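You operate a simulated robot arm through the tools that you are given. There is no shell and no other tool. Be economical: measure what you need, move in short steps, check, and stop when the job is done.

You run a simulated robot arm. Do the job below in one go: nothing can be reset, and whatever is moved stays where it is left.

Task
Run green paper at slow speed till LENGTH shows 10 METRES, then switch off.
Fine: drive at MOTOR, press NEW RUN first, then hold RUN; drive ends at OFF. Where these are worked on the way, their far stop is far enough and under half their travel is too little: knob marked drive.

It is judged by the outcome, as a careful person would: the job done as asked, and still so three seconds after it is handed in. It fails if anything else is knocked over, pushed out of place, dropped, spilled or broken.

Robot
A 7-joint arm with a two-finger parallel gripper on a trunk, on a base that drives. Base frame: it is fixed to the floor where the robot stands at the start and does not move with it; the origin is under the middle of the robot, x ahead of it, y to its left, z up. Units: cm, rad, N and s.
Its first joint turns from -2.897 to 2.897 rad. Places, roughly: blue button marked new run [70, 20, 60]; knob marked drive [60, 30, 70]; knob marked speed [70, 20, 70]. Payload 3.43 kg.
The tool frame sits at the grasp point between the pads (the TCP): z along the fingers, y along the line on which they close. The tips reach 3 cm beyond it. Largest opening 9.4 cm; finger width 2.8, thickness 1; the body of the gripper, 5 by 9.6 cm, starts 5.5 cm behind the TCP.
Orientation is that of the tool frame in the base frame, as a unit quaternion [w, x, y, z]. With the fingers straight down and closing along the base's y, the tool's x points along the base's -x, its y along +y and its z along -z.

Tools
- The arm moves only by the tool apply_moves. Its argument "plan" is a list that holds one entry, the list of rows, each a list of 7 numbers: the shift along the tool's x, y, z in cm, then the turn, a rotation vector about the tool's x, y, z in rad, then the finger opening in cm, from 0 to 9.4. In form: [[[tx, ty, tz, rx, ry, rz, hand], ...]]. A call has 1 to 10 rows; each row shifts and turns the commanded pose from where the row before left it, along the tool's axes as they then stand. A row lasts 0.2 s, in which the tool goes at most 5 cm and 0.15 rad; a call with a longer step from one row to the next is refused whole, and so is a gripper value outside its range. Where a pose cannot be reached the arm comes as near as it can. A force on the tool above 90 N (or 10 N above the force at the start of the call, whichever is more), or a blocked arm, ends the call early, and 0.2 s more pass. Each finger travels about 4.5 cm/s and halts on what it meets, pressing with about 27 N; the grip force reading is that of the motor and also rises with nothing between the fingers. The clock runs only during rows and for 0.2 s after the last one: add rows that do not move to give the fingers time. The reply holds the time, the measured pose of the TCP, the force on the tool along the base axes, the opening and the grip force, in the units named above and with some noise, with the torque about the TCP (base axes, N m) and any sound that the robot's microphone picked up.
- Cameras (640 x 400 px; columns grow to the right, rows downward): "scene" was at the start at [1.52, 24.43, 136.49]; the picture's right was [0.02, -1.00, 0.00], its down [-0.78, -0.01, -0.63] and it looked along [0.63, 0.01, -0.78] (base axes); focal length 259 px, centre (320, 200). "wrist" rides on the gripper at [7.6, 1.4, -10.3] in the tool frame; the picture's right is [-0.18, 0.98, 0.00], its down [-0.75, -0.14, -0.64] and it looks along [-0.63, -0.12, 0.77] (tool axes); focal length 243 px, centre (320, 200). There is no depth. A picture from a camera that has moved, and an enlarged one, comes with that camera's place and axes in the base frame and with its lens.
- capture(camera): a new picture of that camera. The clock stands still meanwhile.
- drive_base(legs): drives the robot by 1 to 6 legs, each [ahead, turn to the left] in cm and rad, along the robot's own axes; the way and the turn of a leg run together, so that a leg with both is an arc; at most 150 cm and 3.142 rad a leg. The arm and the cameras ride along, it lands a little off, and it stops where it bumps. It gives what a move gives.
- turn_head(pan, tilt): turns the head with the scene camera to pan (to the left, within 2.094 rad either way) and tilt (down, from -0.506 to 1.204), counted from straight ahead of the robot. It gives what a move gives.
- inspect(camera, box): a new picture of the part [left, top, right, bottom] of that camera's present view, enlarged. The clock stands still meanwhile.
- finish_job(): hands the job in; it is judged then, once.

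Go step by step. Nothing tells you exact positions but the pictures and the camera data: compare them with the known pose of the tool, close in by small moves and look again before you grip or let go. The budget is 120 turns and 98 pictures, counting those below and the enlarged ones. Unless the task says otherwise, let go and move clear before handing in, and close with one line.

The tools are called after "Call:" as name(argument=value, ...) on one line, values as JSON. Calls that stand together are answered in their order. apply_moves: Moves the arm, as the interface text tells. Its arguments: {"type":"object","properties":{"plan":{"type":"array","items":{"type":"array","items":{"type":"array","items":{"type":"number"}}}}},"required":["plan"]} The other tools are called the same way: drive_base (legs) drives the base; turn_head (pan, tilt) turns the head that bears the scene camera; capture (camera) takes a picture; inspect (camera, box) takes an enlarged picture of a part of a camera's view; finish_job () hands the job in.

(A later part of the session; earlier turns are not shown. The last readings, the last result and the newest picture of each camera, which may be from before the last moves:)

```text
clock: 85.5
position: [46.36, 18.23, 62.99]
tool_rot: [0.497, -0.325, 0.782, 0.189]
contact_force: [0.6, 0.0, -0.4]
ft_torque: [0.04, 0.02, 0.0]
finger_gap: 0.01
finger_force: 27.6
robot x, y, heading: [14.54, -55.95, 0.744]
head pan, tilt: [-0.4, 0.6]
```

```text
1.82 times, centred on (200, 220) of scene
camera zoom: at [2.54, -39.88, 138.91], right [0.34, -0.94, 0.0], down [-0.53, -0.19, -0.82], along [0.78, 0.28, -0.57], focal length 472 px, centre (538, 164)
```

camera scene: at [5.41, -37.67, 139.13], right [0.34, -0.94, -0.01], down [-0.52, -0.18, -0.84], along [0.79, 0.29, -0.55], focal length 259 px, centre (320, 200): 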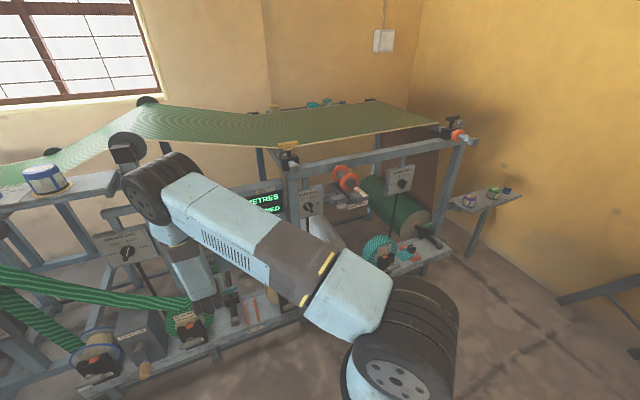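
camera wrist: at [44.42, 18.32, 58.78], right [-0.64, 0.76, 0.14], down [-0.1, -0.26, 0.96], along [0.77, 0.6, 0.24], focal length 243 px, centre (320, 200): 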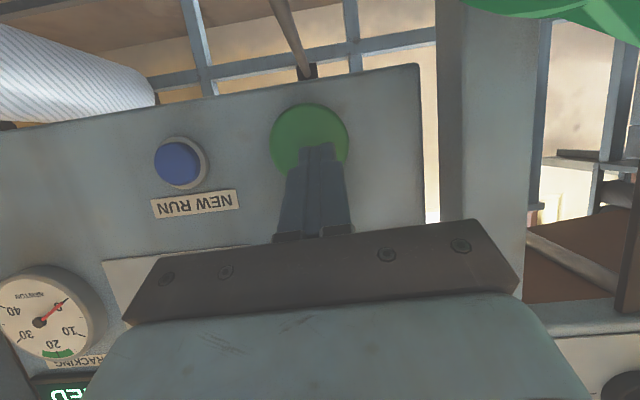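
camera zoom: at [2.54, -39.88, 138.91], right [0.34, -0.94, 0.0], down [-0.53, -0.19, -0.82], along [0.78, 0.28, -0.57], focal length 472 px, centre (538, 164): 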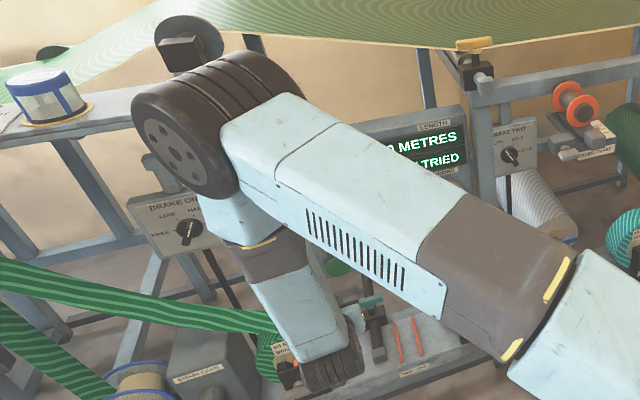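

Backed off cleanly, and LENGTH "0 METRES" is visible from here. Levelling the tool and rolling it so the camera lies to the right.

Call:
apply_moves(plan=[[[0, 0, 0, 0, -0.1, 0, 0], [0, 0, 0, 0, -0.1, 0, 0], [0, 0, 0, 0, -0.1, 0, 0], [0, 0, 0, 0, 0, -0.12, 0], [0, 0, 0, 0, 0, -0.12, 0], [0, 0, 0, 0, 0, -0.12, 0], [0, 0, 0, 0, 0, -0.12, 0], [0, 0, 0, 0, 0, -0.12, 0], [0, 0, 0, 0, 0, -0.12, 0], [0, 0, 0, 0, 0, -0.08, 0]]])

Call:
capture(camera="wrist")

Call:
capture(camera="scene")

```text
clock: 87.7
position: [46.21, 18.25, 63.14]
tool_rot: [0.652, -0.543, 0.529, -0.022]
contact_force: [-0.9, -0.1, -0.3]
ft_torque: [0.0, 0.04, -0.01]
finger_gap: 0.0
finger_force: 27.1
robot x, y, heading: [14.56, -55.83, 0.742]
head pan, tilt: [-0.4, 0.6]
```

```text
20 pictures are left
camera wrist: at [41.54, 7.34, 58.48], right [-0.62, 0.51, -0.6], down [-0.71, -0.04, 0.7], along [0.33, 0.86, 0.39], focal length 243 px, centre (320, 200)
```

wrist: 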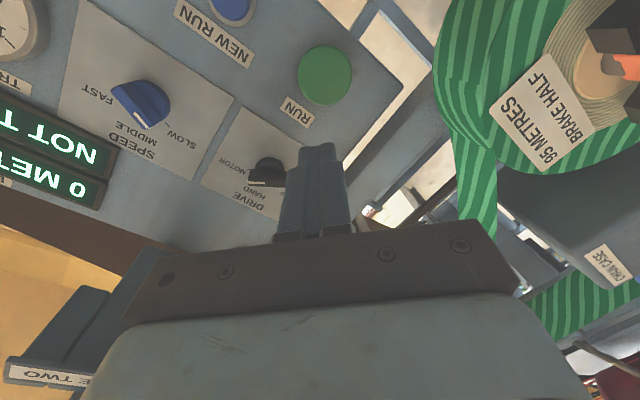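

```text
19 pictures are left
camera scene: at [2.55, -39.88, 138.91], right [0.34, -0.94, 0.0], down [-0.53, -0.19, -0.82], along [0.78, 0.28, -0.57], focal length 259 px, centre (320, 200)
```

scene: 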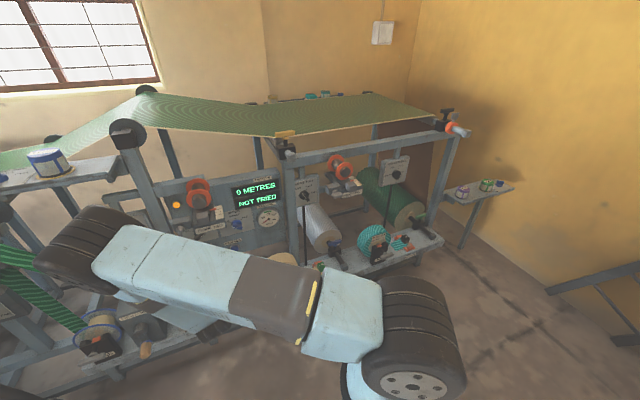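

With this roll the whole display is in view. I'll reduce the roll a little to keep the elbow from the paper web, and advance toward RUN.

Call:
apply_moves(plan=[[[0.9, 0.5, 0.5, 0, 0, 0, 0], [0.87, 0.5, 1, 0, 0, 0, 0], [0, 0, 1, 0, 0, 0.1, 0], [0, 0, 1.5, 0, 0, 0.1, 0], [0, 0, 1.5, 0, 0, 0.1, 0], [0, 0, 1.5, 0, 0, 0, 0], [0, 0, 1, 0, 0, 0, 0], [0, 0, 0, 0, 0, 0, 0]]])

Call:
capture(camera="wrist")

Call:
capture(camera="scene")

```text
clock: 89.5
position: [52.26, 23.07, 59.77]
tool_rot: [0.648, -0.457, 0.604, 0.078]
contact_force: [-1.1, 0.6, -0.3]
ft_torque: [-0.03, 0.03, 0.0]
finger_gap: 0.0
finger_force: 26.9
robot x, y, heading: [14.94, -55.6, 0.747]
head pan, tilt: [-0.4, 0.6]
```

```text
18 pictures are left
camera wrist: at [46.01, 13.61, 54.2], right [-0.69, 0.64, -0.33], down [-0.56, -0.18, 0.81], along [0.46, 0.74, 0.48], focal length 243 px, centre (320, 200)
```

wrist: 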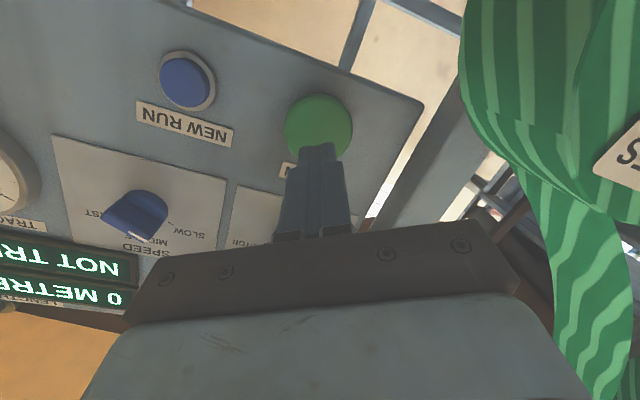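

```text
17 pictures are left
camera scene: at [2.55, -39.87, 138.91], right [0.34, -0.94, 0.0], down [-0.53, -0.19, -0.82], along [0.78, 0.28, -0.57], focal length 259 px, centre (320, 200)
```

scene: 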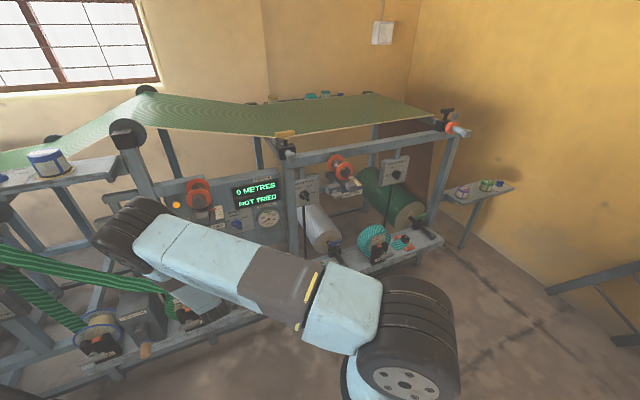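

All clear and the display is fully visible. Advancing onto RUN.

Call:
apply_moves(plan=[[[0, 0, 0.8, 0, 0, 0, 0], [0, 0, 1, 0, 0, 0, 0], [0, 0, 1, 0, 0, 0, 0], [0, 0, 0.4, 0, 0, 0, 0]]])

```text
clock: 90.5
position: [54.54, 25.36, 59.41]
tool_rot: [0.647, -0.457, 0.605, 0.077]
contact_force: [0.8, -0.3, 0.1]
ft_torque: [0.0, 0.02, -0.03]
finger_gap: 0.0
finger_force: 27.0
robot x, y, heading: [14.72, -55.55, 0.743]
head pan, tilt: [-0.4, 0.6]
```

Call:
apply_moves(plan=[[[0, 0, 0.5, 0, 0, 0, 0], [0, 0, 0.4, 0, 0, 0, 0]]])

```text
clock: 91.1
position: [55.11, 25.92, 59.41]
tool_rot: [0.648, -0.457, 0.605, 0.077]
contact_force: [-0.6, -2.9, 1.1]
ft_torque: [0.07, 0.02, 0.01]
finger_gap: 0.0
finger_force: 27.0
robot x, y, heading: [14.65, -55.5, 0.744]
head pan, tilt: [-0.4, 0.6]
```

Slight contact. A little more.

Call:
apply_moves(plan=[[[0, 0, 0.4, 0, 0, 0, 0]]])

Call:
inspect(camera="scene", box=[160, 160, 320, 260])

```text
clock: 91.5
position: [55.4, 26.21, 59.33]
tool_rot: [0.648, -0.458, 0.604, 0.077]
contact_force: [-2.2, -2.8, 2.7]
ft_torque: [0.11, -0.09, -0.02]
finger_gap: 0.0
finger_force: 26.1
robot x, y, heading: [14.98, -55.81, 0.743]
head pan, tilt: [-0.4, 0.6]
heard: click
```

```text
4.00 times, centred on (240, 210) of scene
camera zoom: at [2.54, -39.89, 138.91], right [0.34, -0.94, 0.0], down [-0.53, -0.19, -0.82], along [0.78, 0.28, -0.57], focal length 1037 px, centre (640, 160)
```

zoom: 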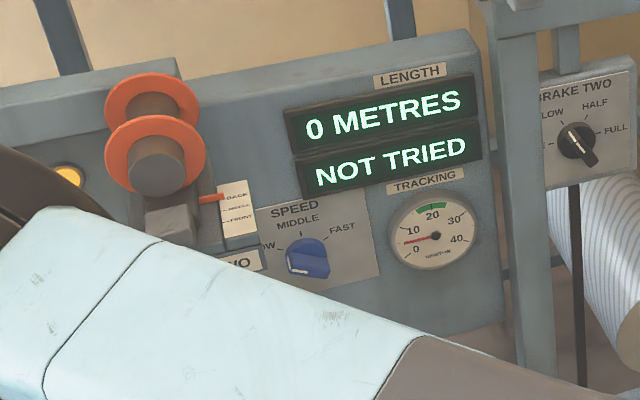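

RUN engaged (click, tension rising). I note the GUIDE TWO pointer may have moved; I'll check that afterwards. Holding RUN for a second.

Call:
apply_moves(plan=[[[0, 0, 0.1, 0, 0, 0, 0], [0, 0, 0, 0, 0, 0, 0], [0, 0, 0, 0, 0, 0, 0], [0, 0, 0, 0, 0, 0, 0], [0, 0, 0, 0, 0, 0, 0]]])

Call:
inspect(camera="scene", box=[200, 165, 300, 230])

```text
clock: 92.7
position: [55.53, 26.29, 59.32]
tool_rot: [0.648, -0.457, 0.605, 0.076]
contact_force: [-2.2, -2.3, -0.1]
ft_torque: [0.02, -0.03, -0.01]
finger_gap: 0.0
finger_force: 27.2
robot x, y, heading: [14.61, -56.31, 0.746]
head pan, tilt: [-0.4, 0.6]
```

```text
6.15 times, centred on (250, 198) of scene
camera zoom: at [2.54, -39.88, 138.91], right [0.34, -0.94, 0.0], down [-0.53, -0.19, -0.82], along [0.78, 0.28, -0.57], focal length 1596 px, centre (751, 215)
```

zoom: 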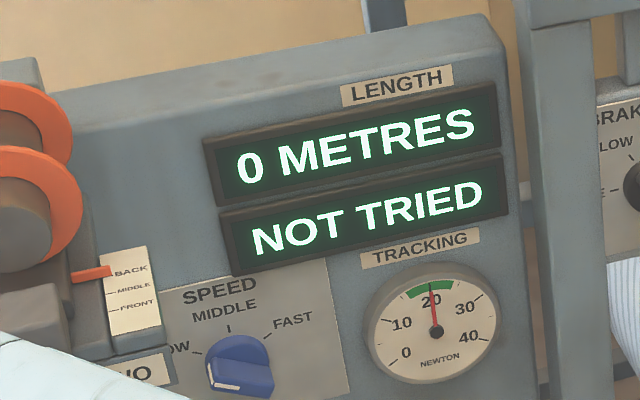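

Tension is in the green band. Continuing to hold.

Call:
apply_moves(plan=[[[0, 0, 0, 0, 0, 0, 0], [0, 0, 0, 0, 0, 0, 0], [0, 0, 0, 0, 0, 0, 0], [0, 0, 0, 0, 0, 0, 0], [0, 0, 0, 0, 0, 0, 0], [0, 0, 0, 0, 0, 0, 0], [0, 0, 0, 0, 0, 0, 0], [0, 0, 0, 0, 0, 0, 0], [0, 0, 0, 0, 0, 0, 0]]])

Call:
inspect(camera="scene", box=[200, 165, 300, 230])

```text
clock: 94.7
position: [55.43, 26.27, 59.25]
tool_rot: [0.647, -0.458, 0.604, 0.077]
contact_force: [-3.2, -1.7, 0.5]
ft_torque: [0.03, -0.03, 0.01]
finger_gap: 0.0
finger_force: 27.0
robot x, y, heading: [14.67, -55.59, 0.749]
head pan, tilt: [-0.4, 0.6]
```

```text
6.15 times, centred on (250, 198) of scene
camera zoom: at [2.54, -39.88, 138.91], right [0.34, -0.94, 0.0], down [-0.53, -0.19, -0.82], along [0.78, 0.28, -0.57], focal length 1596 px, centre (751, 215)
```

zoom: 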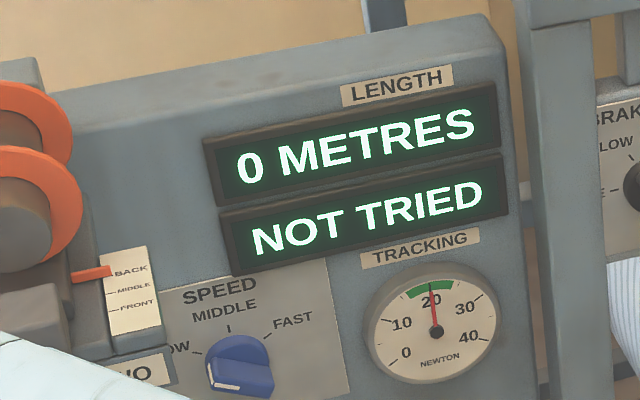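

Call:
apply_moves(plan=[[[0, 0, 0, 0, 0, 0, 0], [0, 0, 0, 0, 0, 0, 0], [0, 0, 0, 0, 0, 0, 0], [0, 0, 0, 0, 0, 0, 0], [0, 0, 0, 0, 0, 0, 0], [0, 0, 0, 0, 0, 0, 0], [0, 0, 0, 0, 0, 0, 0], [0, 0, 0, 0, 0, 0, 0], [0, 0, 0, 0, 0, 0, 0], [0, 0, 0, 0, 0, 0, 0]]])

Call:
inspect(camera="scene", box=[200, 165, 300, 230])

```text
clock: 96.9
position: [55.42, 26.19, 59.21]
tool_rot: [0.648, -0.456, 0.605, 0.077]
contact_force: [-2.2, -1.9, 0.5]
ft_torque: [0.02, -0.01, -0.01]
finger_gap: 0.0
finger_force: 27.3
robot x, y, heading: [14.52, -56.08, 0.745]
head pan, tilt: [-0.4, 0.6]
```

```text
6.15 times, centred on (250, 198) of scene
camera zoom: at [2.54, -39.88, 138.91], right [0.34, -0.94, 0.0], down [-0.53, -0.19, -0.82], along [0.78, 0.28, -0.57], focal length 1596 px, centre (751, 215)
```

zoom: 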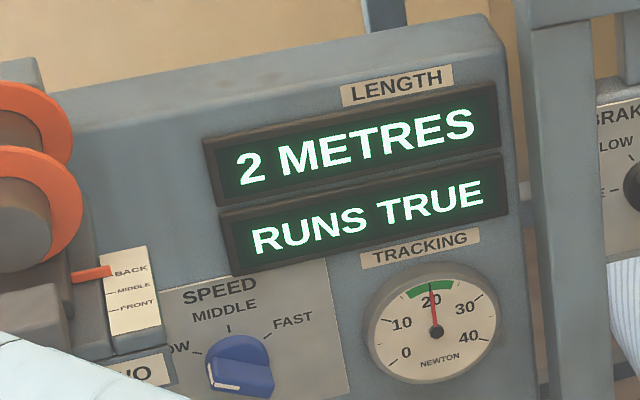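

Now 2 METRES and "RUNS TRUE". Holding on.

Call:
apply_moves(plan=[[[0, 0, 0, 0, 0, 0, 0], [0, 0, 0, 0, 0, 0, 0], [0, 0, 0, 0, 0, 0, 0], [0, 0, 0, 0, 0, 0, 0], [0, 0, 0, 0, 0, 0, 0], [0, 0, 0, 0, 0, 0, 0], [0, 0, 0, 0, 0, 0, 0], [0, 0, 0, 0, 0, 0, 0], [0, 0, 0, 0, 0, 0, 0], [0, 0, 0, 0, 0, 0, 0]]])

Call:
apply_moves(plan=[[[0, 0, 0, 0, 0, 0, 0], [0, 0, 0, 0, 0, 0, 0], [0, 0, 0, 0, 0, 0, 0], [0, 0, 0, 0, 0, 0, 0], [0, 0, 0, 0, 0, 0, 0], [0, 0, 0, 0, 0, 0, 0], [0, 0, 0, 0, 0, 0, 0], [0, 0, 0, 0, 0, 0, 0], [0, 0, 0, 0, 0, 0, 0], [0, 0, 0, 0, 0, 0, 0]]])

Call:
inspect(camera="scene", box=[200, 165, 300, 230])

```text
clock: 99.1
position: [55.48, 26.26, 59.2]
tool_rot: [0.648, -0.457, 0.605, 0.077]
contact_force: [-2.9, -2.6, 0.0]
ft_torque: [-0.02, -0.03, 0.02]
finger_gap: 0.01
finger_force: 27.1
robot x, y, heading: [14.81, -55.71, 0.744]
head pan, tilt: [-0.4, 0.6]
```

```text
clock: 101.3
position: [55.56, 26.25, 59.22]
tool_rot: [0.648, -0.458, 0.604, 0.077]
contact_force: [-2.4, -2.3, -0.5]
ft_torque: [0.01, -0.05, -0.05]
finger_gap: 0.0
finger_force: 27.5
robot x, y, heading: [14.35, -56.2, 0.749]
head pan, tilt: [-0.4, 0.6]
```

```text
6.15 times, centred on (250, 198) of scene
camera zoom: at [2.54, -39.88, 138.91], right [0.34, -0.94, 0.0], down [-0.53, -0.19, -0.82], along [0.78, 0.28, -0.57], focal length 1596 px, centre (751, 215)
```

zoom: 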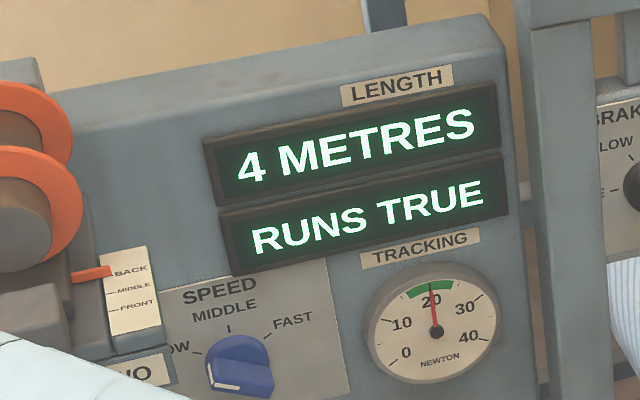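

4 METRES at ~10 s. Holding on.

Call:
apply_moves(plan=[[[0, 0, 0, 0, 0, 0, 0], [0, 0, 0, 0, 0, 0, 0], [0, 0, 0, 0, 0, 0, 0], [0, 0, 0, 0, 0, 0, 0], [0, 0, 0, 0, 0, 0, 0], [0, 0, 0, 0, 0, 0, 0], [0, 0, 0, 0, 0, 0, 0], [0, 0, 0, 0, 0, 0, 0], [0, 0, 0, 0, 0, 0, 0], [0, 0, 0, 0, 0, 0, 0]]])

Call:
apply_moves(plan=[[[0, 0, 0, 0, 0, 0, 0], [0, 0, 0, 0, 0, 0, 0], [0, 0, 0, 0, 0, 0, 0], [0, 0, 0, 0, 0, 0, 0], [0, 0, 0, 0, 0, 0, 0], [0, 0, 0, 0, 0, 0, 0], [0, 0, 0, 0, 0, 0, 0], [0, 0, 0, 0, 0, 0, 0], [0, 0, 0, 0, 0, 0, 0], [0, 0, 0, 0, 0, 0, 0]]])

Call:
apply_moves(plan=[[[0, 0, 0, 0, 0, 0, 0], [0, 0, 0, 0, 0, 0, 0], [0, 0, 0, 0, 0, 0, 0], [0, 0, 0, 0, 0, 0, 0], [0, 0, 0, 0, 0, 0, 0], [0, 0, 0, 0, 0, 0, 0]]])

Call:
inspect(camera="scene", box=[200, 165, 300, 230])

```text
clock: 103.5
position: [55.5, 26.26, 59.26]
tool_rot: [0.648, -0.457, 0.604, 0.077]
contact_force: [-2.7, -1.9, -0.6]
ft_torque: [0.01, -0.03, -0.02]
finger_gap: 0.0
finger_force: 26.9
robot x, y, heading: [14.68, -56.09, 0.748]
head pan, tilt: [-0.4, 0.6]
```

```text
clock: 105.7
position: [55.54, 26.22, 59.29]
tool_rot: [0.648, -0.457, 0.605, 0.077]
contact_force: [-2.9, -2.3, -1.0]
ft_torque: [-0.01, -0.04, -0.03]
finger_gap: 0.0
finger_force: 27.4
robot x, y, heading: [14.62, -55.92, 0.744]
head pan, tilt: [-0.4, 0.6]
```

```text
clock: 107.1
position: [55.48, 26.26, 59.29]
tool_rot: [0.648, -0.457, 0.605, 0.077]
contact_force: [-2.2, -2.5, 0.0]
ft_torque: [-0.03, -0.02, 0.05]
finger_gap: 0.0
finger_force: 26.9
robot x, y, heading: [14.5, -56.36, 0.739]
head pan, tilt: [-0.4, 0.6]
```

```text
6.15 times, centred on (250, 198) of scene
camera zoom: at [2.54, -39.88, 138.91], right [0.34, -0.94, 0.0], down [-0.53, -0.19, -0.82], along [0.78, 0.28, -0.57], focal length 1596 px, centre (751, 215)
```

zoom: 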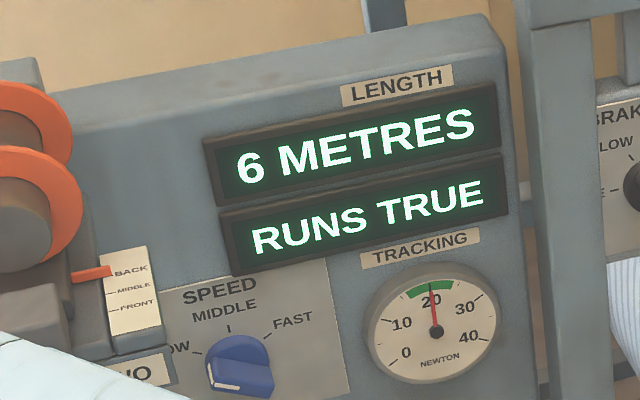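

6 METRES at ~15.7 s. Holding ~5 s more.

Call:
apply_moves(plan=[[[0, 0, 0, 0, 0, 0, 0], [0, 0, 0, 0, 0, 0, 0], [0, 0, 0, 0, 0, 0, 0], [0, 0, 0, 0, 0, 0, 0], [0, 0, 0, 0, 0, 0, 0], [0, 0, 0, 0, 0, 0, 0], [0, 0, 0, 0, 0, 0, 0], [0, 0, 0, 0, 0, 0, 0], [0, 0, 0, 0, 0, 0, 0], [0, 0, 0, 0, 0, 0, 0]]])

Call:
apply_moves(plan=[[[0, 0, 0, 0, 0, 0, 0], [0, 0, 0, 0, 0, 0, 0], [0, 0, 0, 0, 0, 0, 0], [0, 0, 0, 0, 0, 0, 0], [0, 0, 0, 0, 0, 0, 0], [0, 0, 0, 0, 0, 0, 0], [0, 0, 0, 0, 0, 0, 0], [0, 0, 0, 0, 0, 0, 0], [0, 0, 0, 0, 0, 0, 0], [0, 0, 0, 0, 0, 0, 0]]])

Call:
inspect(camera="scene", box=[200, 165, 300, 230])

```text
clock: 109.3
position: [55.49, 26.28, 59.21]
tool_rot: [0.648, -0.458, 0.604, 0.077]
contact_force: [-2.7, -2.7, 0.0]
ft_torque: [0.02, -0.01, -0.04]
finger_gap: 0.0
finger_force: 26.9
robot x, y, heading: [14.79, -55.74, 0.744]
head pan, tilt: [-0.4, 0.6]
```

```text
clock: 111.5
position: [55.49, 26.07, 59.34]
tool_rot: [0.647, -0.458, 0.604, 0.078]
contact_force: [-1.5, -2.4, 0.1]
ft_torque: [0.01, -0.01, -0.01]
finger_gap: 0.02
finger_force: 26.6
robot x, y, heading: [14.72, -56.27, 0.743]
head pan, tilt: [-0.4, 0.6]
```

```text
6.15 times, centred on (250, 198) of scene
camera zoom: at [2.54, -39.88, 138.91], right [0.34, -0.94, 0.0], down [-0.53, -0.19, -0.82], along [0.78, 0.28, -0.57], focal length 1596 px, centre (751, 215)
```

zoom: 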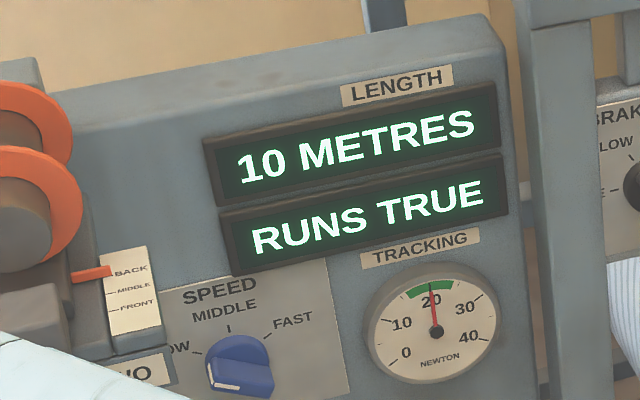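

10 METRES — releasing RUN at once.

Call:
apply_moves(plan=[[[0, 0, -2.5, 0, 0, 0, 0], [0, 0, -3, 0, 0, 0, 0], [0, 0, -2, 0, 0, 0, 0]]])

Call:
inspect(camera="scene", box=[160, 160, 320, 260])

```text
clock: 112.3
position: [50.09, 21.23, 60.49]
tool_rot: [0.648, -0.457, 0.604, 0.077]
contact_force: [0.2, -0.2, 0.3]
ft_torque: [-0.01, -0.02, 0.0]
finger_gap: 0.0
finger_force: 26.7
robot x, y, heading: [14.79, -56.01, 0.743]
head pan, tilt: [-0.4, 0.6]
```

```text
4.00 times, centred on (240, 210) of scene
camera zoom: at [2.56, -39.86, 138.91], right [0.34, -0.94, 0.0], down [-0.53, -0.19, -0.82], along [0.78, 0.28, -0.57], focal length 1037 px, centre (640, 160)
```

zoom: 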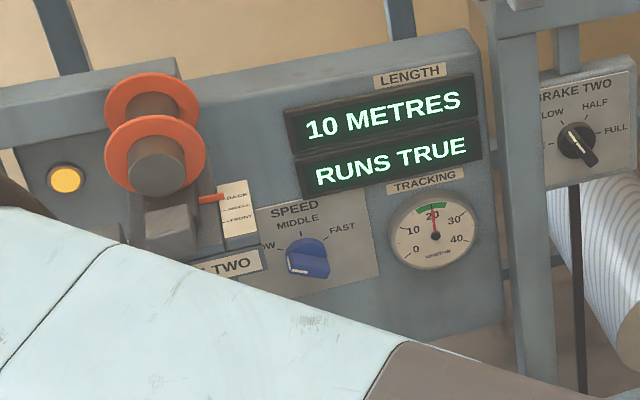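

LENGTH holds at 10 METRES. Now for DRIVE: rising to its height, then rolling the hand to meet the bar at MOTOR.

Call:
apply_moves(plan=[[[-0.87, -0.44, 0, 0, 0, 0, 0], [-1.74, -0.875, 0, 0, 0, 0, 0], [-1.74, -0.875, 0, 0, 0, 0, 0], [-1.74, -0.875, 0, 0, 0, 0, 1], [-1.74, -0.875, 0, 0, 0, 0, 2], [-1.74, -0.875, 0, 0, 0, 0, 3], [-0.87, -0.44, 0, 0, 0, 0, 4], [0, 0, 0, 0, 0, 0.12, 5], [0, 0, 0, 0, 0, 0.12, 5], [0, 0, 0, 0, 0, 0.12, 5]]])

Call:
apply_moves(plan=[[[0, 0, 0, 0, 0, 0.12, 5], [0, 0, 0, 0, 0, 0.12, 5], [0, 0, 0, 0, 0, 0.12, 5], [0, 0, 0, 0, 0, 0.12, 5], [0, 0, 0, 0, 0, 0.12, 5], [0, 0, 0, 0, 0, 0.12, 5], [0, 0, 0, 0, 0, 0.12, 5], [0, 0, 0, 0, 0, 0.05, 5]]])

Call:
capture(camera="wrist")

Call:
capture(camera="scene")

```text
clock: 114.5
position: [51.05, 22.92, 71.87]
tool_rot: [0.623, -0.34, 0.677, 0.193]
contact_force: [-0.8, 0.4, 0.7]
ft_torque: [0.0, 0.0, 0.03]
finger_gap: 5.0
finger_force: 0.1
robot x, y, heading: [14.56, -55.84, 0.749]
head pan, tilt: [-0.4, 0.6]
```

```text
clock: 116.3
position: [50.87, 22.75, 71.8]
tool_rot: [0.48, -0.017, 0.758, 0.442]
contact_force: [-0.7, 0.4, -0.3]
ft_torque: [0.06, -0.01, 0.02]
finger_gap: 5.0
finger_force: 0.0
robot x, y, heading: [14.73, -55.54, 0.748]
head pan, tilt: [-0.4, 0.6]
```

```text
8 pictures are left
camera wrist: at [38.82, 19.82, 68.68], right [-0.34, 0.52, 0.78], down [0.01, -0.83, 0.56], along [0.94, 0.2, 0.28], focal length 243 px, centre (320, 200)
```

wrist: 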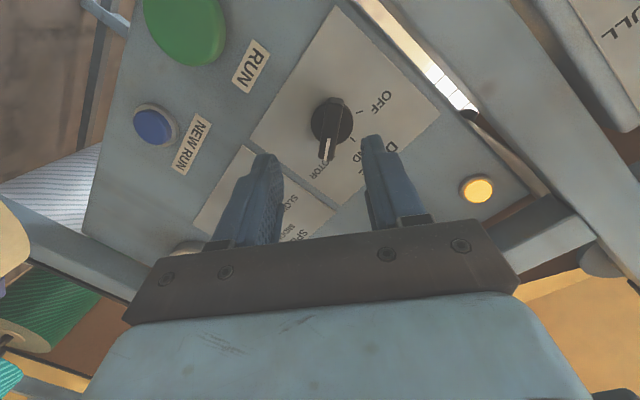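

```text
7 pictures are left
camera scene: at [2.55, -39.87, 138.91], right [0.34, -0.94, 0.0], down [-0.53, -0.19, -0.82], along [0.78, 0.28, -0.57], focal length 259 px, centre (320, 200)
```

scene: 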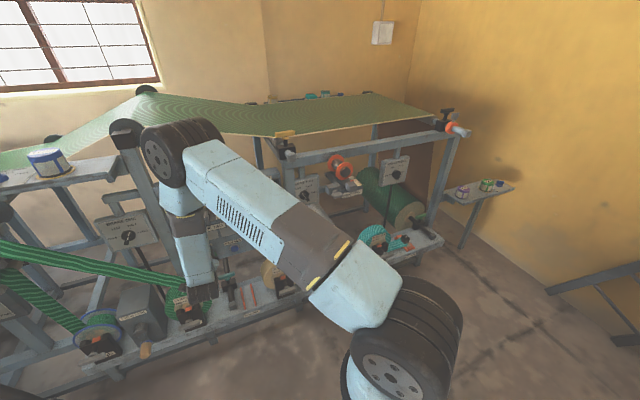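

The jaws line up with the bar. Advancing with a 0.5 cm upward correction, watching for contact.

Call:
apply_moves(plan=[[[-0.2, 0.2, 0.8, 0, 0, 0, 5], [-0.2, 0.15, 1.2, 0, 0, 0, 5], [0, 0, 1, 0, 0, 0, 5], [0, 0, 1, 0, 0, 0, 5], [0, 0, 0.8, 0, 0, 0, 5], [0, 0, 0, 0, 0, 0, 5]]])

```text
clock: 117.7
position: [54.41, 26.21, 71.63]
tool_rot: [0.48, -0.016, 0.758, 0.442]
contact_force: [-0.4, -0.2, 1.3]
ft_torque: [-0.04, 0.0, 0.01]
finger_gap: 5.0
finger_force: 0.1
robot x, y, heading: [14.56, -56.16, 0.747]
head pan, tilt: [-0.4, 0.6]
```

No obstruction. Final 0.7 cm and closing.

Call:
apply_moves(plan=[[[0, 0, 0.4, 0, 0, 0, 5], [0, 0, 0.3, 0, 0, 0, 4], [0, 0, 0, 0, 0, 0, 2], [0, 0, 0, 0, 0, 0, 0.5], [0, 0, 0, 0, 0, 0, 0.5], [0, 0, 0, 0, 0, 0, 0.5], [0, 0, 0, 0, 0, 0, 0.5]]])

Call:
capture(camera="wrist")

```text
clock: 119.3
position: [54.76, 26.72, 71.66]
tool_rot: [0.48, -0.018, 0.757, 0.442]
contact_force: [-8.0, 20.3, 12.8]
ft_torque: [0.27, -0.25, 0.53]
finger_gap: 1.85
finger_force: 12.3
robot x, y, heading: [14.62, -55.93, 0.744]
head pan, tilt: [-0.4, 0.6]
```

```text
6 pictures are left
camera wrist: at [42.74, 23.74, 68.47], right [-0.34, 0.52, 0.78], down [0.01, -0.83, 0.56], along [0.94, 0.2, 0.28], focal length 243 px, centre (320, 200)
```

wrist: 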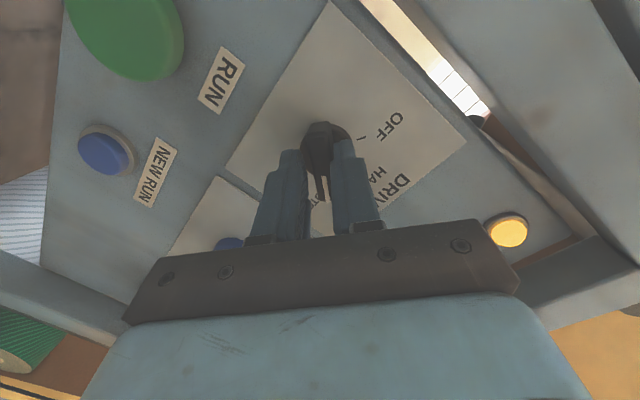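

Bar held. Turning counter-clockwise toward OFF.

Call:
apply_moves(plan=[[[0, 0, 0, 0, 0, -0.06, 0.5], [0, 0, 0, 0, 0, -0.12, 0.5], [0, 0, 0, 0, 0, -0.12, 0.5], [0, 0, 0, 0, 0, -0.12, 0.5], [0, 0, 0, 0, 0, -0.12, 0.5], [0, 0, 0, 0, 0, -0.12, 0.5], [0, 0, 0, 0, 0, -0.12, 0.5], [0, 0, 0, 0, 0, -0.12, 0.5], [0, 0, 0, 0, 0, -0.12, 0.5]]])

Call:
apply_moves(plan=[[[0, 0, 0, 0, 0, -0.06, 0.5], [0, 0, 0, 0, 0, -0.12, 0.5], [0, 0, 0, 0, 0, -0.12, 0.5], [0, 0, 0, 0, 0, -0.12, 0.5], [0, 0, 0, 0, 0, -0.12, 0.5], [0, 0, 0, 0, 0, -0.12, 0.5], [0, 0, 0, 0, 0, -0.1, 0.5]]])

```text
clock: 121.3
position: [54.93, 26.59, 71.54]
tool_rot: [0.634, -0.388, 0.652, 0.15]
contact_force: [-16.6, 9.5, -1.1]
ft_torque: [-0.16, 0.16, 0.27]
finger_gap: 1.58
finger_force: 9.7
robot x, y, heading: [14.81, -55.8, 0.748]
head pan, tilt: [-0.4, 0.6]
```

```text
clock: 122.9
position: [55.05, 26.66, 71.53]
tool_rot: [0.645, -0.6, 0.464, -0.096]
contact_force: [-3.7, 4.6, -4.8]
ft_torque: [0.95, 0.97, -1.0]
finger_gap: 1.49
finger_force: 44.6
robot x, y, heading: [14.76, -56.0, 0.744]
head pan, tilt: [-0.4, 0.6]
```

It reached the stop. Releasing and backing out to check.

Call:
apply_moves(plan=[[[0, 0, 0, 0, 0, 0, 3], [0, 0, 0, 0, 0, 0, 5], [0, 0, -1, 0, 0, 0, 5], [0, 0, -2, 0, 0, 0, 5], [0, 0, -2, 0, 0, 0, 5], [0, 0, -1.5, 0, 0, 0, 5]]])

Call:
capture(camera="wrist")

```text
clock: 124.3
position: [50.29, 22.43, 72.58]
tool_rot: [0.645, -0.599, 0.464, -0.096]
contact_force: [0.2, -0.4, -0.8]
ft_torque: [-0.04, 0.01, 0.01]
finger_gap: 5.02
finger_force: 0.0
robot x, y, heading: [14.93, -55.89, 0.747]
head pan, tilt: [-0.4, 0.6]
```

```text
5 pictures are left
camera wrist: at [46.46, 10.58, 69.28], right [-0.53, 0.38, -0.76], down [-0.81, 0.03, 0.58], along [0.25, 0.92, 0.29], focal length 243 px, centre (320, 200)
```

wrist: 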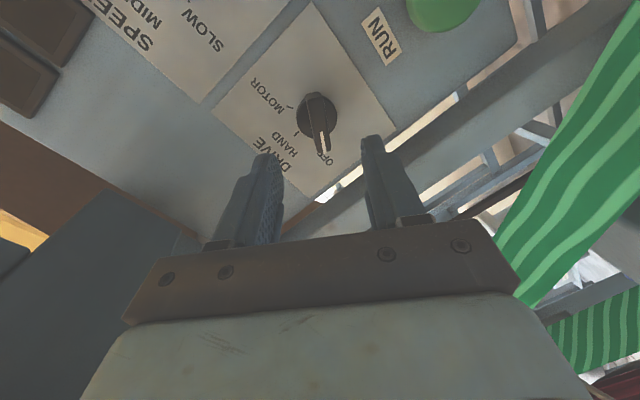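

DRIVE is at OFF and the displays are dark. GUIDE TWO's pointer now reads BACK where it read MIDDLE before, evidently nudged by my forearm, so I want to put it back. First I take the arm out to the right the way it came.

Call:
apply_moves(plan=[[[0.9, -0.5, -0.3, 0, 0, 0, 3], [2, -1.1, -0.3, 0, 0, 0, 2], [2.5, -1.4, -0.3, 0, 0, 0, 0], [2.5, -1.4, 0, 0, 0, 0, 0], [2.5, -1.4, 0, 0, 0, 0, 0], [2.5, -1.4, 0, 0, 0, 0, 0], [2.5, -1.4, 0, 0, 0, 0, 0], [2.5, -1.4, 0, 0, 0, 0, 0], [2.5, -1.4, 0, 0, 0, 0, 0], [2, -1.1, 0, 0, 0, 0, 0]]])

Call:
apply_moves(plan=[[[0, 0, 0, 0, 0, 0.1, 0], [0, 0, 0, 0, 0, 0.12, 0], [0, 0, 0, 0, 0, 0.12, 0], [0, 0, 0, 0, 0, 0.12, 0], [0, 0, 0, 0, 0, 0.12, 0], [0, 0, 0, 0, 0, 0.12, 0], [0, 0, 0, 0, 0, 0.12, 0], [0, 0, 0, 0, 0, 0.12, 0], [0, 0, 0, 0, 0, 0.1, 0]]])

```text
clock: 126.5
position: [67.4, 3.04, 72.72]
tool_rot: [0.646, -0.599, 0.463, -0.094]
contact_force: [-0.6, -0.1, -0.2]
ft_torque: [0.04, -0.04, -0.01]
finger_gap: 0.0
finger_force: 26.3
robot x, y, heading: [14.41, -55.9, 0.745]
head pan, tilt: [-0.4, 0.6]
```

```text
clock: 128.5
position: [67.4, 3.0, 72.57]
tool_rot: [0.606, -0.29, 0.701, 0.239]
contact_force: [0.4, -0.4, -0.8]
ft_torque: [0.0, -0.02, 0.01]
finger_gap: 0.0
finger_force: 27.4
robot x, y, heading: [14.72, -55.6, 0.744]
head pan, tilt: [-0.4, 0.6]
```

Raising the arm, pitching it down as it goes.

Call:
apply_moves(plan=[[[-1.5, 0, -0.5, 0, 0.06, 0, 0], [-2.8, 0, -0.9, 0, 0.08, 0, 0], [-3, 0, -1.1, 0, 0.08, 0, 0], [-3, 0, -1.4, 0, 0.08, 0, 0], [-2.9, 0, -1.7, 0, 0.08, 0, 0], [-2.8, 0, -1.9, 0, 0.08, 0, 0], [-2.7, 0, -2, 0, 0.08, 0, 0], [-2.7, 0, -2.1, 0, 0.08, 0, 0], [-2.5, 0, -2.1, 0, 0.08, 0, 0], [-1.5, 0, -1.5, 0, 0.05, 0, 0]]])

Call:
turn_head(pan=0.05, tilt=0.75)

Call:
inspect(camera="scene", box=[235, 90, 415, 210])

```text
clock: 130.7
position: [66.19, 2.7, 102.38]
tool_rot: [0.308, -0.357, 0.874, 0.116]
contact_force: [0.8, -0.4, -0.6]
ft_torque: [0.01, 0.0, 0.0]
finger_gap: 0.01
finger_force: 27.3
robot x, y, heading: [14.78, -55.93, 0.749]
head pan, tilt: [-0.4, 0.6]
```

```text
clock: 131.6
position: [66.22, 2.55, 102.32]
tool_rot: [0.308, -0.357, 0.874, 0.115]
contact_force: [-0.4, -0.3, 0.0]
ft_torque: [0.01, 0.01, 0.01]
finger_gap: 0.0
finger_force: 27.2
robot x, y, heading: [15.12, -55.68, 0.746]
head pan, tilt: [0.051, 0.75]
```

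```text
3.33 times, centred on (325, 150) of scene
camera zoom: at [0.03, -36.96, 137.62], right [0.71, -0.7, 0.0], down [-0.48, -0.49, -0.73], along [0.51, 0.52, -0.68], focal length 864 px, centre (303, 367)
```

zoom: 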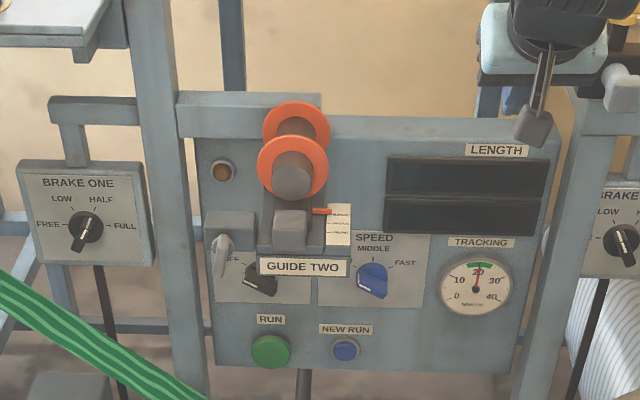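

The GUIDE TWO wing handle, horizontal before, now stands near vertical, and the pointer is at BACK. One tight look at it.

Call:
inspect(camera="scene", box=[282, 145, 338, 180])

```text
11.43 times, centred on (310, 162) of scene
camera zoom: at [0.03, -36.96, 137.62], right [0.71, -0.7, 0.0], down [-0.48, -0.49, -0.73], along [0.51, 0.52, -0.68], focal length 2964 px, centre (434, 629)
```

zoom: 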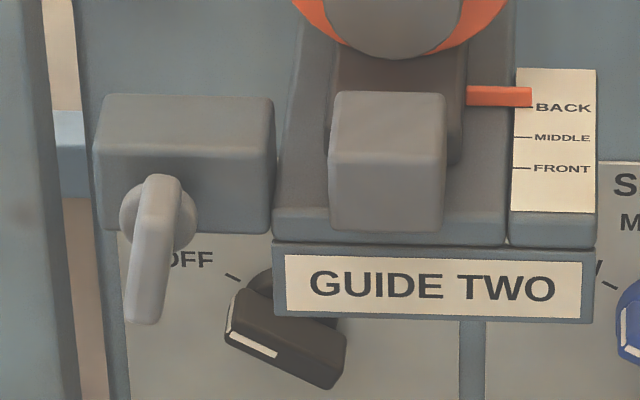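

It's clear now: the GUIDE TWO wing handle has turned to about vertical and DRIVE is at OFF. I'll bring the gripper out and across to in front of the handle at ≈(41.6,16.7,89.3).

Call:
apply_moves(plan=[[[1, 0, -0.8, 0, 0, 0, 0], [2.1, 0, -1.67, 0, 0, 0, 0], [2.1, 0, -1.67, 0, 0, 0, 0], [2.1, 0, -1.67, 0, 0, 0, 0], [2.1, 0, -1.67, 0, 0, 0, 0], [1.1, 0, -0.9, 0, 0, 0, 0], [0, 1.5, 0, 0, 0, 0, 0], [0, 3, 0, 0, 0, 0, 0], [0, 3, 0, 0, 0, 0, 0], [0, 2, 0, 0, 0, 0, 0]]])

```text
clock: 133.8
position: [50.08, 0.26, 102.34]
tool_rot: [0.309, -0.357, 0.874, 0.116]
contact_force: [-0.2, 0.0, -0.5]
ft_torque: [0.02, 0.01, -0.05]
finger_gap: 0.0
finger_force: 27.2
robot x, y, heading: [14.61, -55.81, 0.743]
head pan, tilt: [0.051, 0.75]
```

Call:
apply_moves(plan=[[[0, 1.5, 0, 0, 0, 0, 1], [0, 3, 0, 0, 0, 0, 2], [0, 3, 0, 0, 0, 0, 3], [0, 3, 0, 0, 0, 0, 4], [0, 3, 0, 0, 0, 0, 4.5], [0, 3, 0, 0, 0, 0, 4.5], [0, 1.2, 0, 0, 0, 0, 4.5], [0.62, 0, 0.78, 0, 0, 0, 4.5], [0, 0, 0, 0, 0, 0, 4.5]]])

Call:
capture(camera="wrist")

```text
clock: 135.8
position: [37.79, 13.09, 101.02]
tool_rot: [0.309, -0.357, 0.874, 0.115]
contact_force: [-0.7, 0.1, 0.0]
ft_torque: [0.0, -0.03, -0.03]
finger_gap: 4.5
finger_force: 0.0
robot x, y, heading: [15.02, -55.9, 0.746]
head pan, tilt: [0.051, 0.75]
```

```text
2 pictures are left
camera wrist: at [27.75, 5.66, 104.42], right [-0.58, 0.81, 0.1], down [0.22, 0.04, 0.97], along [0.78, 0.59, -0.21], focal length 243 px, centre (320, 200)
```

wrist: 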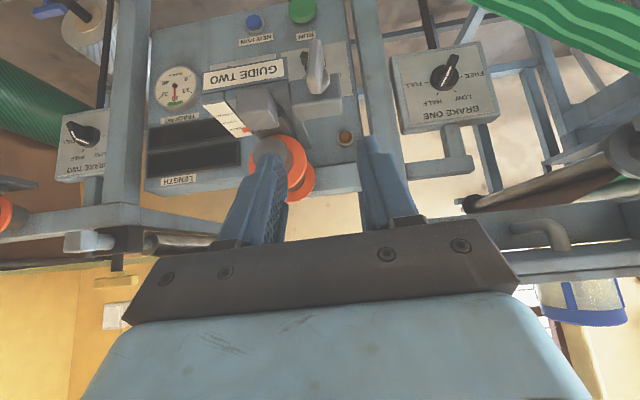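

The handle is dead ahead and agrees with my estimate. Descending so the fingertips straddle its upper half.

Call:
apply_moves(plan=[[[0.4, 0.15, 1.1, 0, 0, 0, 4.5], [0.6, 0, 1.8, 0, 0, 0, 4.5], [0.6, 0, 1.8, 0, 0, 0, 4.5], [0.6, 0, 1.8, 0, 0, 0, 4.5], [0.4, 0, 1.3, 0, 0, 0, 4.5], [0.36, 0, 1.07, 0, 0, 0, 4.5], [0, 0, 0, 0, 0, 0, 4.5]]])

```text
clock: 137.4
position: [40.03, 14.94, 92.21]
tool_rot: [0.31, -0.357, 0.874, 0.115]
contact_force: [-0.3, -0.3, 0.4]
ft_torque: [0.0, 0.02, -0.03]
finger_gap: 4.49
finger_force: 0.1
robot x, y, heading: [14.66, -55.51, 0.749]
head pan, tilt: [0.051, 0.75]
```

No contact. Closing to see whether the handle is between the pads.

Call:
apply_moves(plan=[[[0, 0, 0, 0, 0, 0, 3], [0, 0, 0, 0, 0, 0, 2], [0, 0, 0, 0, 0, 0, 1], [0, 0, 0, 0, 0, 0, 0.6], [0, 0, 0, 0, 0, 0, 0.6]]])

```text
clock: 138.6
position: [39.9, 15.19, 92.09]
tool_rot: [0.308, -0.359, 0.873, 0.117]
contact_force: [-11.5, 13.2, -1.6]
ft_torque: [0.26, 0.54, -0.01]
finger_gap: 1.12
finger_force: 27.7
robot x, y, heading: [14.69, -56.26, 0.746]
head pan, tilt: [0.051, 0.75]
```

Handle gripped. Trying a small clockwise turn about its axis.

Call:
apply_moves(plan=[[[0, -0.17, 0, -0.047, 0, 0.037, 0.6], [0, -0.25, 0, -0.07, 0, 0.056, 0.6], [0, -0.25, 0, -0.07, 0, 0.056, 0.6]]])

```text
clock: 139.4
position: [40.41, 14.66, 92.08]
tool_rot: [0.264, -0.318, 0.884, 0.219]
contact_force: [-9.5, 20.5, -7.1]
ft_torque: [-0.21, 1.05, -0.16]
finger_gap: 1.11
finger_force: 44.6
robot x, y, heading: [14.49, -55.58, 0.748]
head pan, tilt: [0.051, 0.75]
```

It follows easily. Continuing.

Call:
apply_moves(plan=[[[0, -0.3, 0, -0.085, 0, 0.067, 0.6], [0, -0.3, 0, -0.085, 0, 0.067, 0.6], [0, -0.3, 0, -0.085, 0, 0.067, 0.6], [0, -0.3, 0, -0.085, 0, 0.067, 0.6], [0, -0.3, 0, -0.085, 0, 0.067, 0.6]]])

```text
clock: 140.6
position: [41.37, 13.45, 91.46]
tool_rot: [0.151, -0.215, 0.86, 0.438]
contact_force: [-1.1, -12.2, -16.3]
ft_torque: [-1.16, 0.4, -0.04]
finger_gap: 1.08
finger_force: 44.4
robot x, y, heading: [14.38, -55.97, 0.752]
head pan, tilt: [0.051, 0.75]
```

Call:
apply_moves(plan=[[[0, -0.28, 0, -0.078, 0, 0.062, 0.6], [0, -0.28, 0, -0.078, 0, 0.062, 0.6], [0, -0.28, 0, -0.078, 0, 0.062, 0.6], [0, 0, 0, 0, 0, 0, 0.6]]])

```text
clock: 141.6
position: [41.76, 13.04, 90.62]
tool_rot: [0.082, -0.151, 0.819, 0.547]
contact_force: [0.4, -32.0, -44.5]
ft_torque: [-1.8, -0.5, 0.38]
finger_gap: 1.08
finger_force: 44.7
robot x, y, heading: [14.71, -55.89, 0.749]
head pan, tilt: [0.051, 0.75]
```

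Force is building, so I'll release here, back away, and check the pointer.

Call:
apply_moves(plan=[[[0, 0, 0, 0, 0, 0, 3], [0, 0, 0, 0, 0, 0, 4.5], [0, 0, -1, 0, 0, 0, 4.5], [0, 0, -2, 0, 0, 0, 4.5], [0, 0, -2.5, 0, 0, 0, 4.5], [0, 0, -2.5, 0, 0, 0, 4.5], [-0.6, 1.7, -0.8, 0, 0, 0, 4], [-0.9, 2.6, -1.2, 0, 0, 0, 3], [-0.9, 2.6, -1.2, 0, 0, 0, 2]]])

Call:
apply_moves(plan=[[[-0.8, -0.75, -1, 0, 0, 0, 0], [-1.6, -1.5, -2.05, 0, 0, 0, 0], [-1.6, -1.5, -2.05, 0, 0, 0, 0], [-1.6, -1.5, -2.05, 0, 0, 0, 0], [-1.6, -1.5, -2.05, 0, 0, 0, 0], [-1.6, -1.5, -2.05, 0, 0, 0, 0], [-1.6, -1.5, -2.05, 0, 0, 0, 0], [-0.8, -0.75, -1, 0, 0, 0, 0]]])

```text
clock: 143.6
position: [41.93, 5.52, 101.84]
tool_rot: [0.085, -0.152, 0.817, 0.549]
contact_force: [-0.1, 0.3, -0.1]
ft_torque: [0.0, -0.01, -0.01]
finger_gap: 1.99
finger_force: 0.1
robot x, y, heading: [14.96, -56.09, 0.745]
head pan, tilt: [0.051, 0.75]
```

```text
clock: 145.4
position: [56.65, -9.17, 101.88]
tool_rot: [0.084, -0.151, 0.817, 0.55]
contact_force: [0.0, 0.2, -0.2]
ft_torque: [-0.01, 0.0, -0.06]
finger_gap: 0.0
finger_force: 26.9
out of reach, approached as far as the arm can: row 4
robot x, y, heading: [14.73, -56.21, 0.745]
head pan, tilt: [0.051, 0.75]
```

Call:
inspect(camera="scene", box=[278, 138, 348, 182])

```text
9.09 times, centred on (313, 160) of scene
camera zoom: at [0.01, -36.96, 137.62], right [0.71, -0.7, 0.0], down [-0.48, -0.49, -0.73], along [0.51, 0.52, -0.68], focal length 2357 px, centre (384, 564)
```

zoom: 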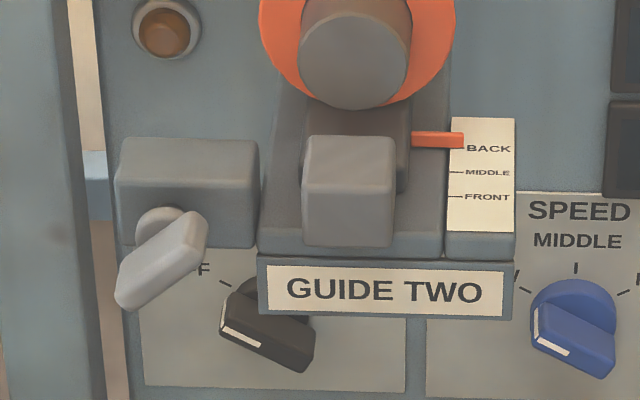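

DRIVE at OFF, SPEED at SLOW are confirmed. Turning the lever barely moved the pointer, so the lever is a clamp and the slide itself was pushed one notch back. I'll level the hand again, then pull the slide's grey block forward a notch.

Call:
apply_moves(plan=[[[0, 0, 0, 0.047, 0, -0.037, 0], [0, 0, 0, 0.094, 0, -0.074, 0], [0, 0, 0, 0.094, 0, -0.074, 0], [0, 0, 0, 0.094, 0, -0.074, 0], [0, 0, 0, 0.094, 0, -0.074, 0], [0, 0, 0, 0.094, 0, -0.074, 0], [0, 0, 0, 0.094, 0, -0.074, 0], [0, 0, 0, 0.094, 0, -0.074, 0], [0, 0, 0, 0.094, 0, -0.074, 0], [0, 0, 0, 0.047, 0, -0.037, 2]]])

```text
clock: 147.6
position: [56.7, -9.17, 101.76]
tool_rot: [0.308, -0.355, 0.875, 0.114]
contact_force: [0.8, 0.1, -0.2]
ft_torque: [0.0, -0.03, -0.02]
finger_gap: 2.01
finger_force: 0.0
robot x, y, heading: [14.75, -56.1, 0.746]
head pan, tilt: [0.051, 0.75]
```

Call:
apply_moves(plan=[[[0, 1.5, 0, 0, 0, 0, 3], [0, 3, 0, 0, 0, 0, 4], [0, 3, 0, 0, 0, 0, 4.7], [0, 3, 0, 0, 0, 0, 4.7], [0, 3, 0, 0, 0, 0, 4.7], [0, 3, 0, 0, 0, 0, 4.7], [0, 3, 0, 0, 0, 0, 4.7], [0, 2, 0, 0, 0, 0, 4.7], [0, 1.2, 0, 0, 0, 0, 4.7], [0, 0, 0, 0, 0, 0, 4.7]]])

```text
clock: 149.8
position: [41.11, 7.2, 101.38]
tool_rot: [0.308, -0.355, 0.875, 0.116]
contact_force: [-0.2, 0.4, -0.3]
ft_torque: [0.03, 0.0, 0.02]
finger_gap: 4.69
finger_force: 0.0
robot x, y, heading: [14.68, -55.89, 0.745]
head pan, tilt: [0.051, 0.75]
```

Call:
apply_moves(plan=[[[-0.1, 0.1, 1, 0, 0, 0, 4.7], [-0.2, 0.05, 2, 0, 0, 0, 4.7], [-0.2, 0, 2.2, 0, 0, 0, 4.7], [-0.2, 0, 2.2, 0, 0, 0, 4.7], [-0.2, 0, 2, 0, 0, 0, 4.7], [-0.2, 0, 1.6, 0, 0, 0, 4.7], [-0.1, 0, 1, 0, 0, 0, 4.7]]])

```text
clock: 151.4
position: [47.22, 12.99, 92.59]
tool_rot: [0.309, -0.355, 0.875, 0.116]
contact_force: [-0.6, -1.5, 0.3]
ft_torque: [-0.01, -0.02, -0.03]
finger_gap: 4.7
finger_force: 0.1
robot x, y, heading: [14.56, -56.04, 0.745]
head pan, tilt: [0.051, 0.75]
```

Call:
apply_moves(plan=[[[0, 0.1, 0.7, 0, 0, 0, 4.7], [0, 0, 0.8, 0, 0, 0, 4.7], [0, 0, 0.8, 0, 0, 0, 4.7], [0, 0, 0, 0, 0, 0, 4.7]]])

Call:
apply_moves(plan=[[[0, 0, 0, 0, 0, 0, 4], [0, 0, 0, 0, 0, 0, 3], [0, 0, 0, 0, 0, 0, 2.5], [0, 0, 0, 0, 0, 0, 2.5]]])

```text
clock: 152.3
position: [47.37, 13.8, 91.7]
tool_rot: [0.31, -0.357, 0.873, 0.119]
contact_force: [-20.5, -43.5, 41.3]
ft_torque: [-0.54, 1.0, 0.39]
finger_gap: 4.07
finger_force: 0.1
robot x, y, heading: [14.86, -55.77, 0.744]
head pan, tilt: [0.051, 0.75]
stopped in row 4: the force on the tool passed its limit at 99 N (the readings are from after the stop); the commanded pose is now the measured one
```

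```text
clock: 153.3
position: [47.43, 13.84, 91.67]
tool_rot: [0.31, -0.357, 0.873, 0.12]
contact_force: [-30.7, -55.5, 54.3]
ft_torque: [-0.64, 1.44, 1.24]
finger_gap: 4.05
finger_force: 13.5
robot x, y, heading: [14.56, -56.08, 0.742]
head pan, tilt: [0.051, 0.75]
```

A fingertip met the neighbouring block. Backing off, shifting slightly right and trying again.

Call:
apply_moves(plan=[[[0, 0, -0.5, 0, 0, 0, 4.4], [0, 0, -1, 0, 0, 0, 4.4], [0, -0.6, 0, 0, 0, 0, 4.4], [0, 0, 0, 0, 0, 0, 4.4]]])

Call:
apply_moves(plan=[[[0, 0, 0.7, 0, 0, 0, 4.4], [0, 0, 0.7, 0, 0, 0, 4.4], [0, 0, 0.6, 0, 0, 0, 4.4]]])

```text
clock: 154.3
position: [47.64, 13.13, 92.36]
tool_rot: [0.309, -0.357, 0.874, 0.119]
contact_force: [0.3, -0.6, 0.1]
ft_torque: [-0.01, -0.01, 0.03]
finger_gap: 4.39
finger_force: 0.0
robot x, y, heading: [14.51, -55.65, 0.742]
head pan, tilt: [0.051, 0.75]
```

```text
clock: 155.1
position: [47.89, 13.9, 91.79]
tool_rot: [0.311, -0.359, 0.871, 0.123]
contact_force: [-14.4, -23.0, 35.1]
ft_torque: [-0.03, 0.83, 0.7]
finger_gap: 4.01
finger_force: 0.0
robot x, y, heading: [14.8, -55.87, 0.744]
head pan, tilt: [0.051, 0.75]
stopped in row 3: the force on the tool passed its limit at 101 N (the readings are from after the stop); the commanded pose is now the measured one
```

The obstacle is on the right instead. Backing off, shifting left 0.6 with a narrower opening.

Call:
apply_moves(plan=[[[0, 0, -0.6, 0, 0, 0, 4], [0, 0, -1, 0, 0, 0, 4], [0, 0.4, 0, 0, 0, 0, 4], [0, 0, 0, 0, 0, 0, 4]]])

Call:
apply_moves(plan=[[[0, 0, 0.7, 0, 0, 0, 4], [0, 0, 0.6, 0, 0, 0, 4], [0, 0, 0.4, 0, 0, 0, 4]]])

```text
clock: 156.1
position: [47.17, 13.67, 92.57]
tool_rot: [0.31, -0.358, 0.873, 0.12]
contact_force: [3.2, -3.5, -2.0]
ft_torque: [-0.06, -0.04, -0.13]
finger_gap: 3.98
finger_force: 0.1
robot x, y, heading: [14.58, -56.02, 0.749]
head pan, tilt: [0.051, 0.75]
```

```text
clock: 156.9
position: [47.65, 13.93, 91.72]
tool_rot: [0.311, -0.358, 0.872, 0.122]
contact_force: [-16.6, -64.2, 53.3]
ft_torque: [-0.38, 1.01, 0.7]
finger_gap: 4.08
finger_force: 0.2
robot x, y, heading: [14.37, -56.13, 0.746]
head pan, tilt: [0.051, 0.75]
```

Something about 4 cm wide seems to be between the fingers already. Squeezing and gently pulling outward.

Call:
apply_moves(plan=[[[0, 0, 0, 0, 0, 0, 3], [0, 0, 0, 0, 0, 0, 2], [0, 0, -0.2, 0, 0, 0, 2], [0, 0, 0, 0, 0, 0, 2]]])

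Call:
capture(camera="wrist")

```text
clock: 157.9
position: [47.63, 13.98, 91.7]
tool_rot: [0.31, -0.358, 0.872, 0.123]
contact_force: [-12.6, -53.9, 40.8]
ft_torque: [0.08, 1.06, 0.46]
finger_gap: 4.06
finger_force: 18.3
robot x, y, heading: [14.26, -55.99, 0.743]
head pan, tilt: [0.051, 0.75]
```

```text
0 pictures are left
camera wrist: at [37.73, 6.51, 94.93], right [-0.59, 0.8, 0.11], down [0.22, 0.03, 0.97], along [0.78, 0.6, -0.2], focal length 243 px, centre (320, 200)
```

wrist: 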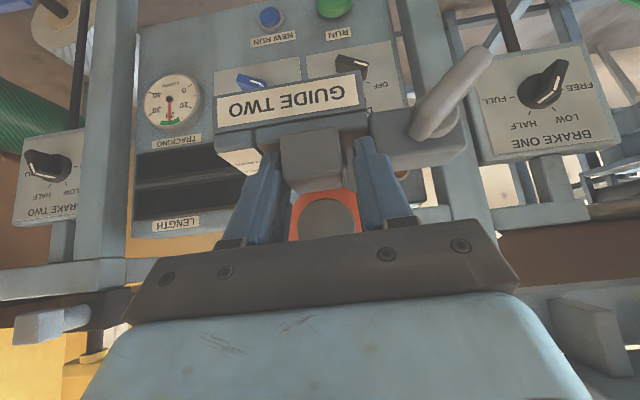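

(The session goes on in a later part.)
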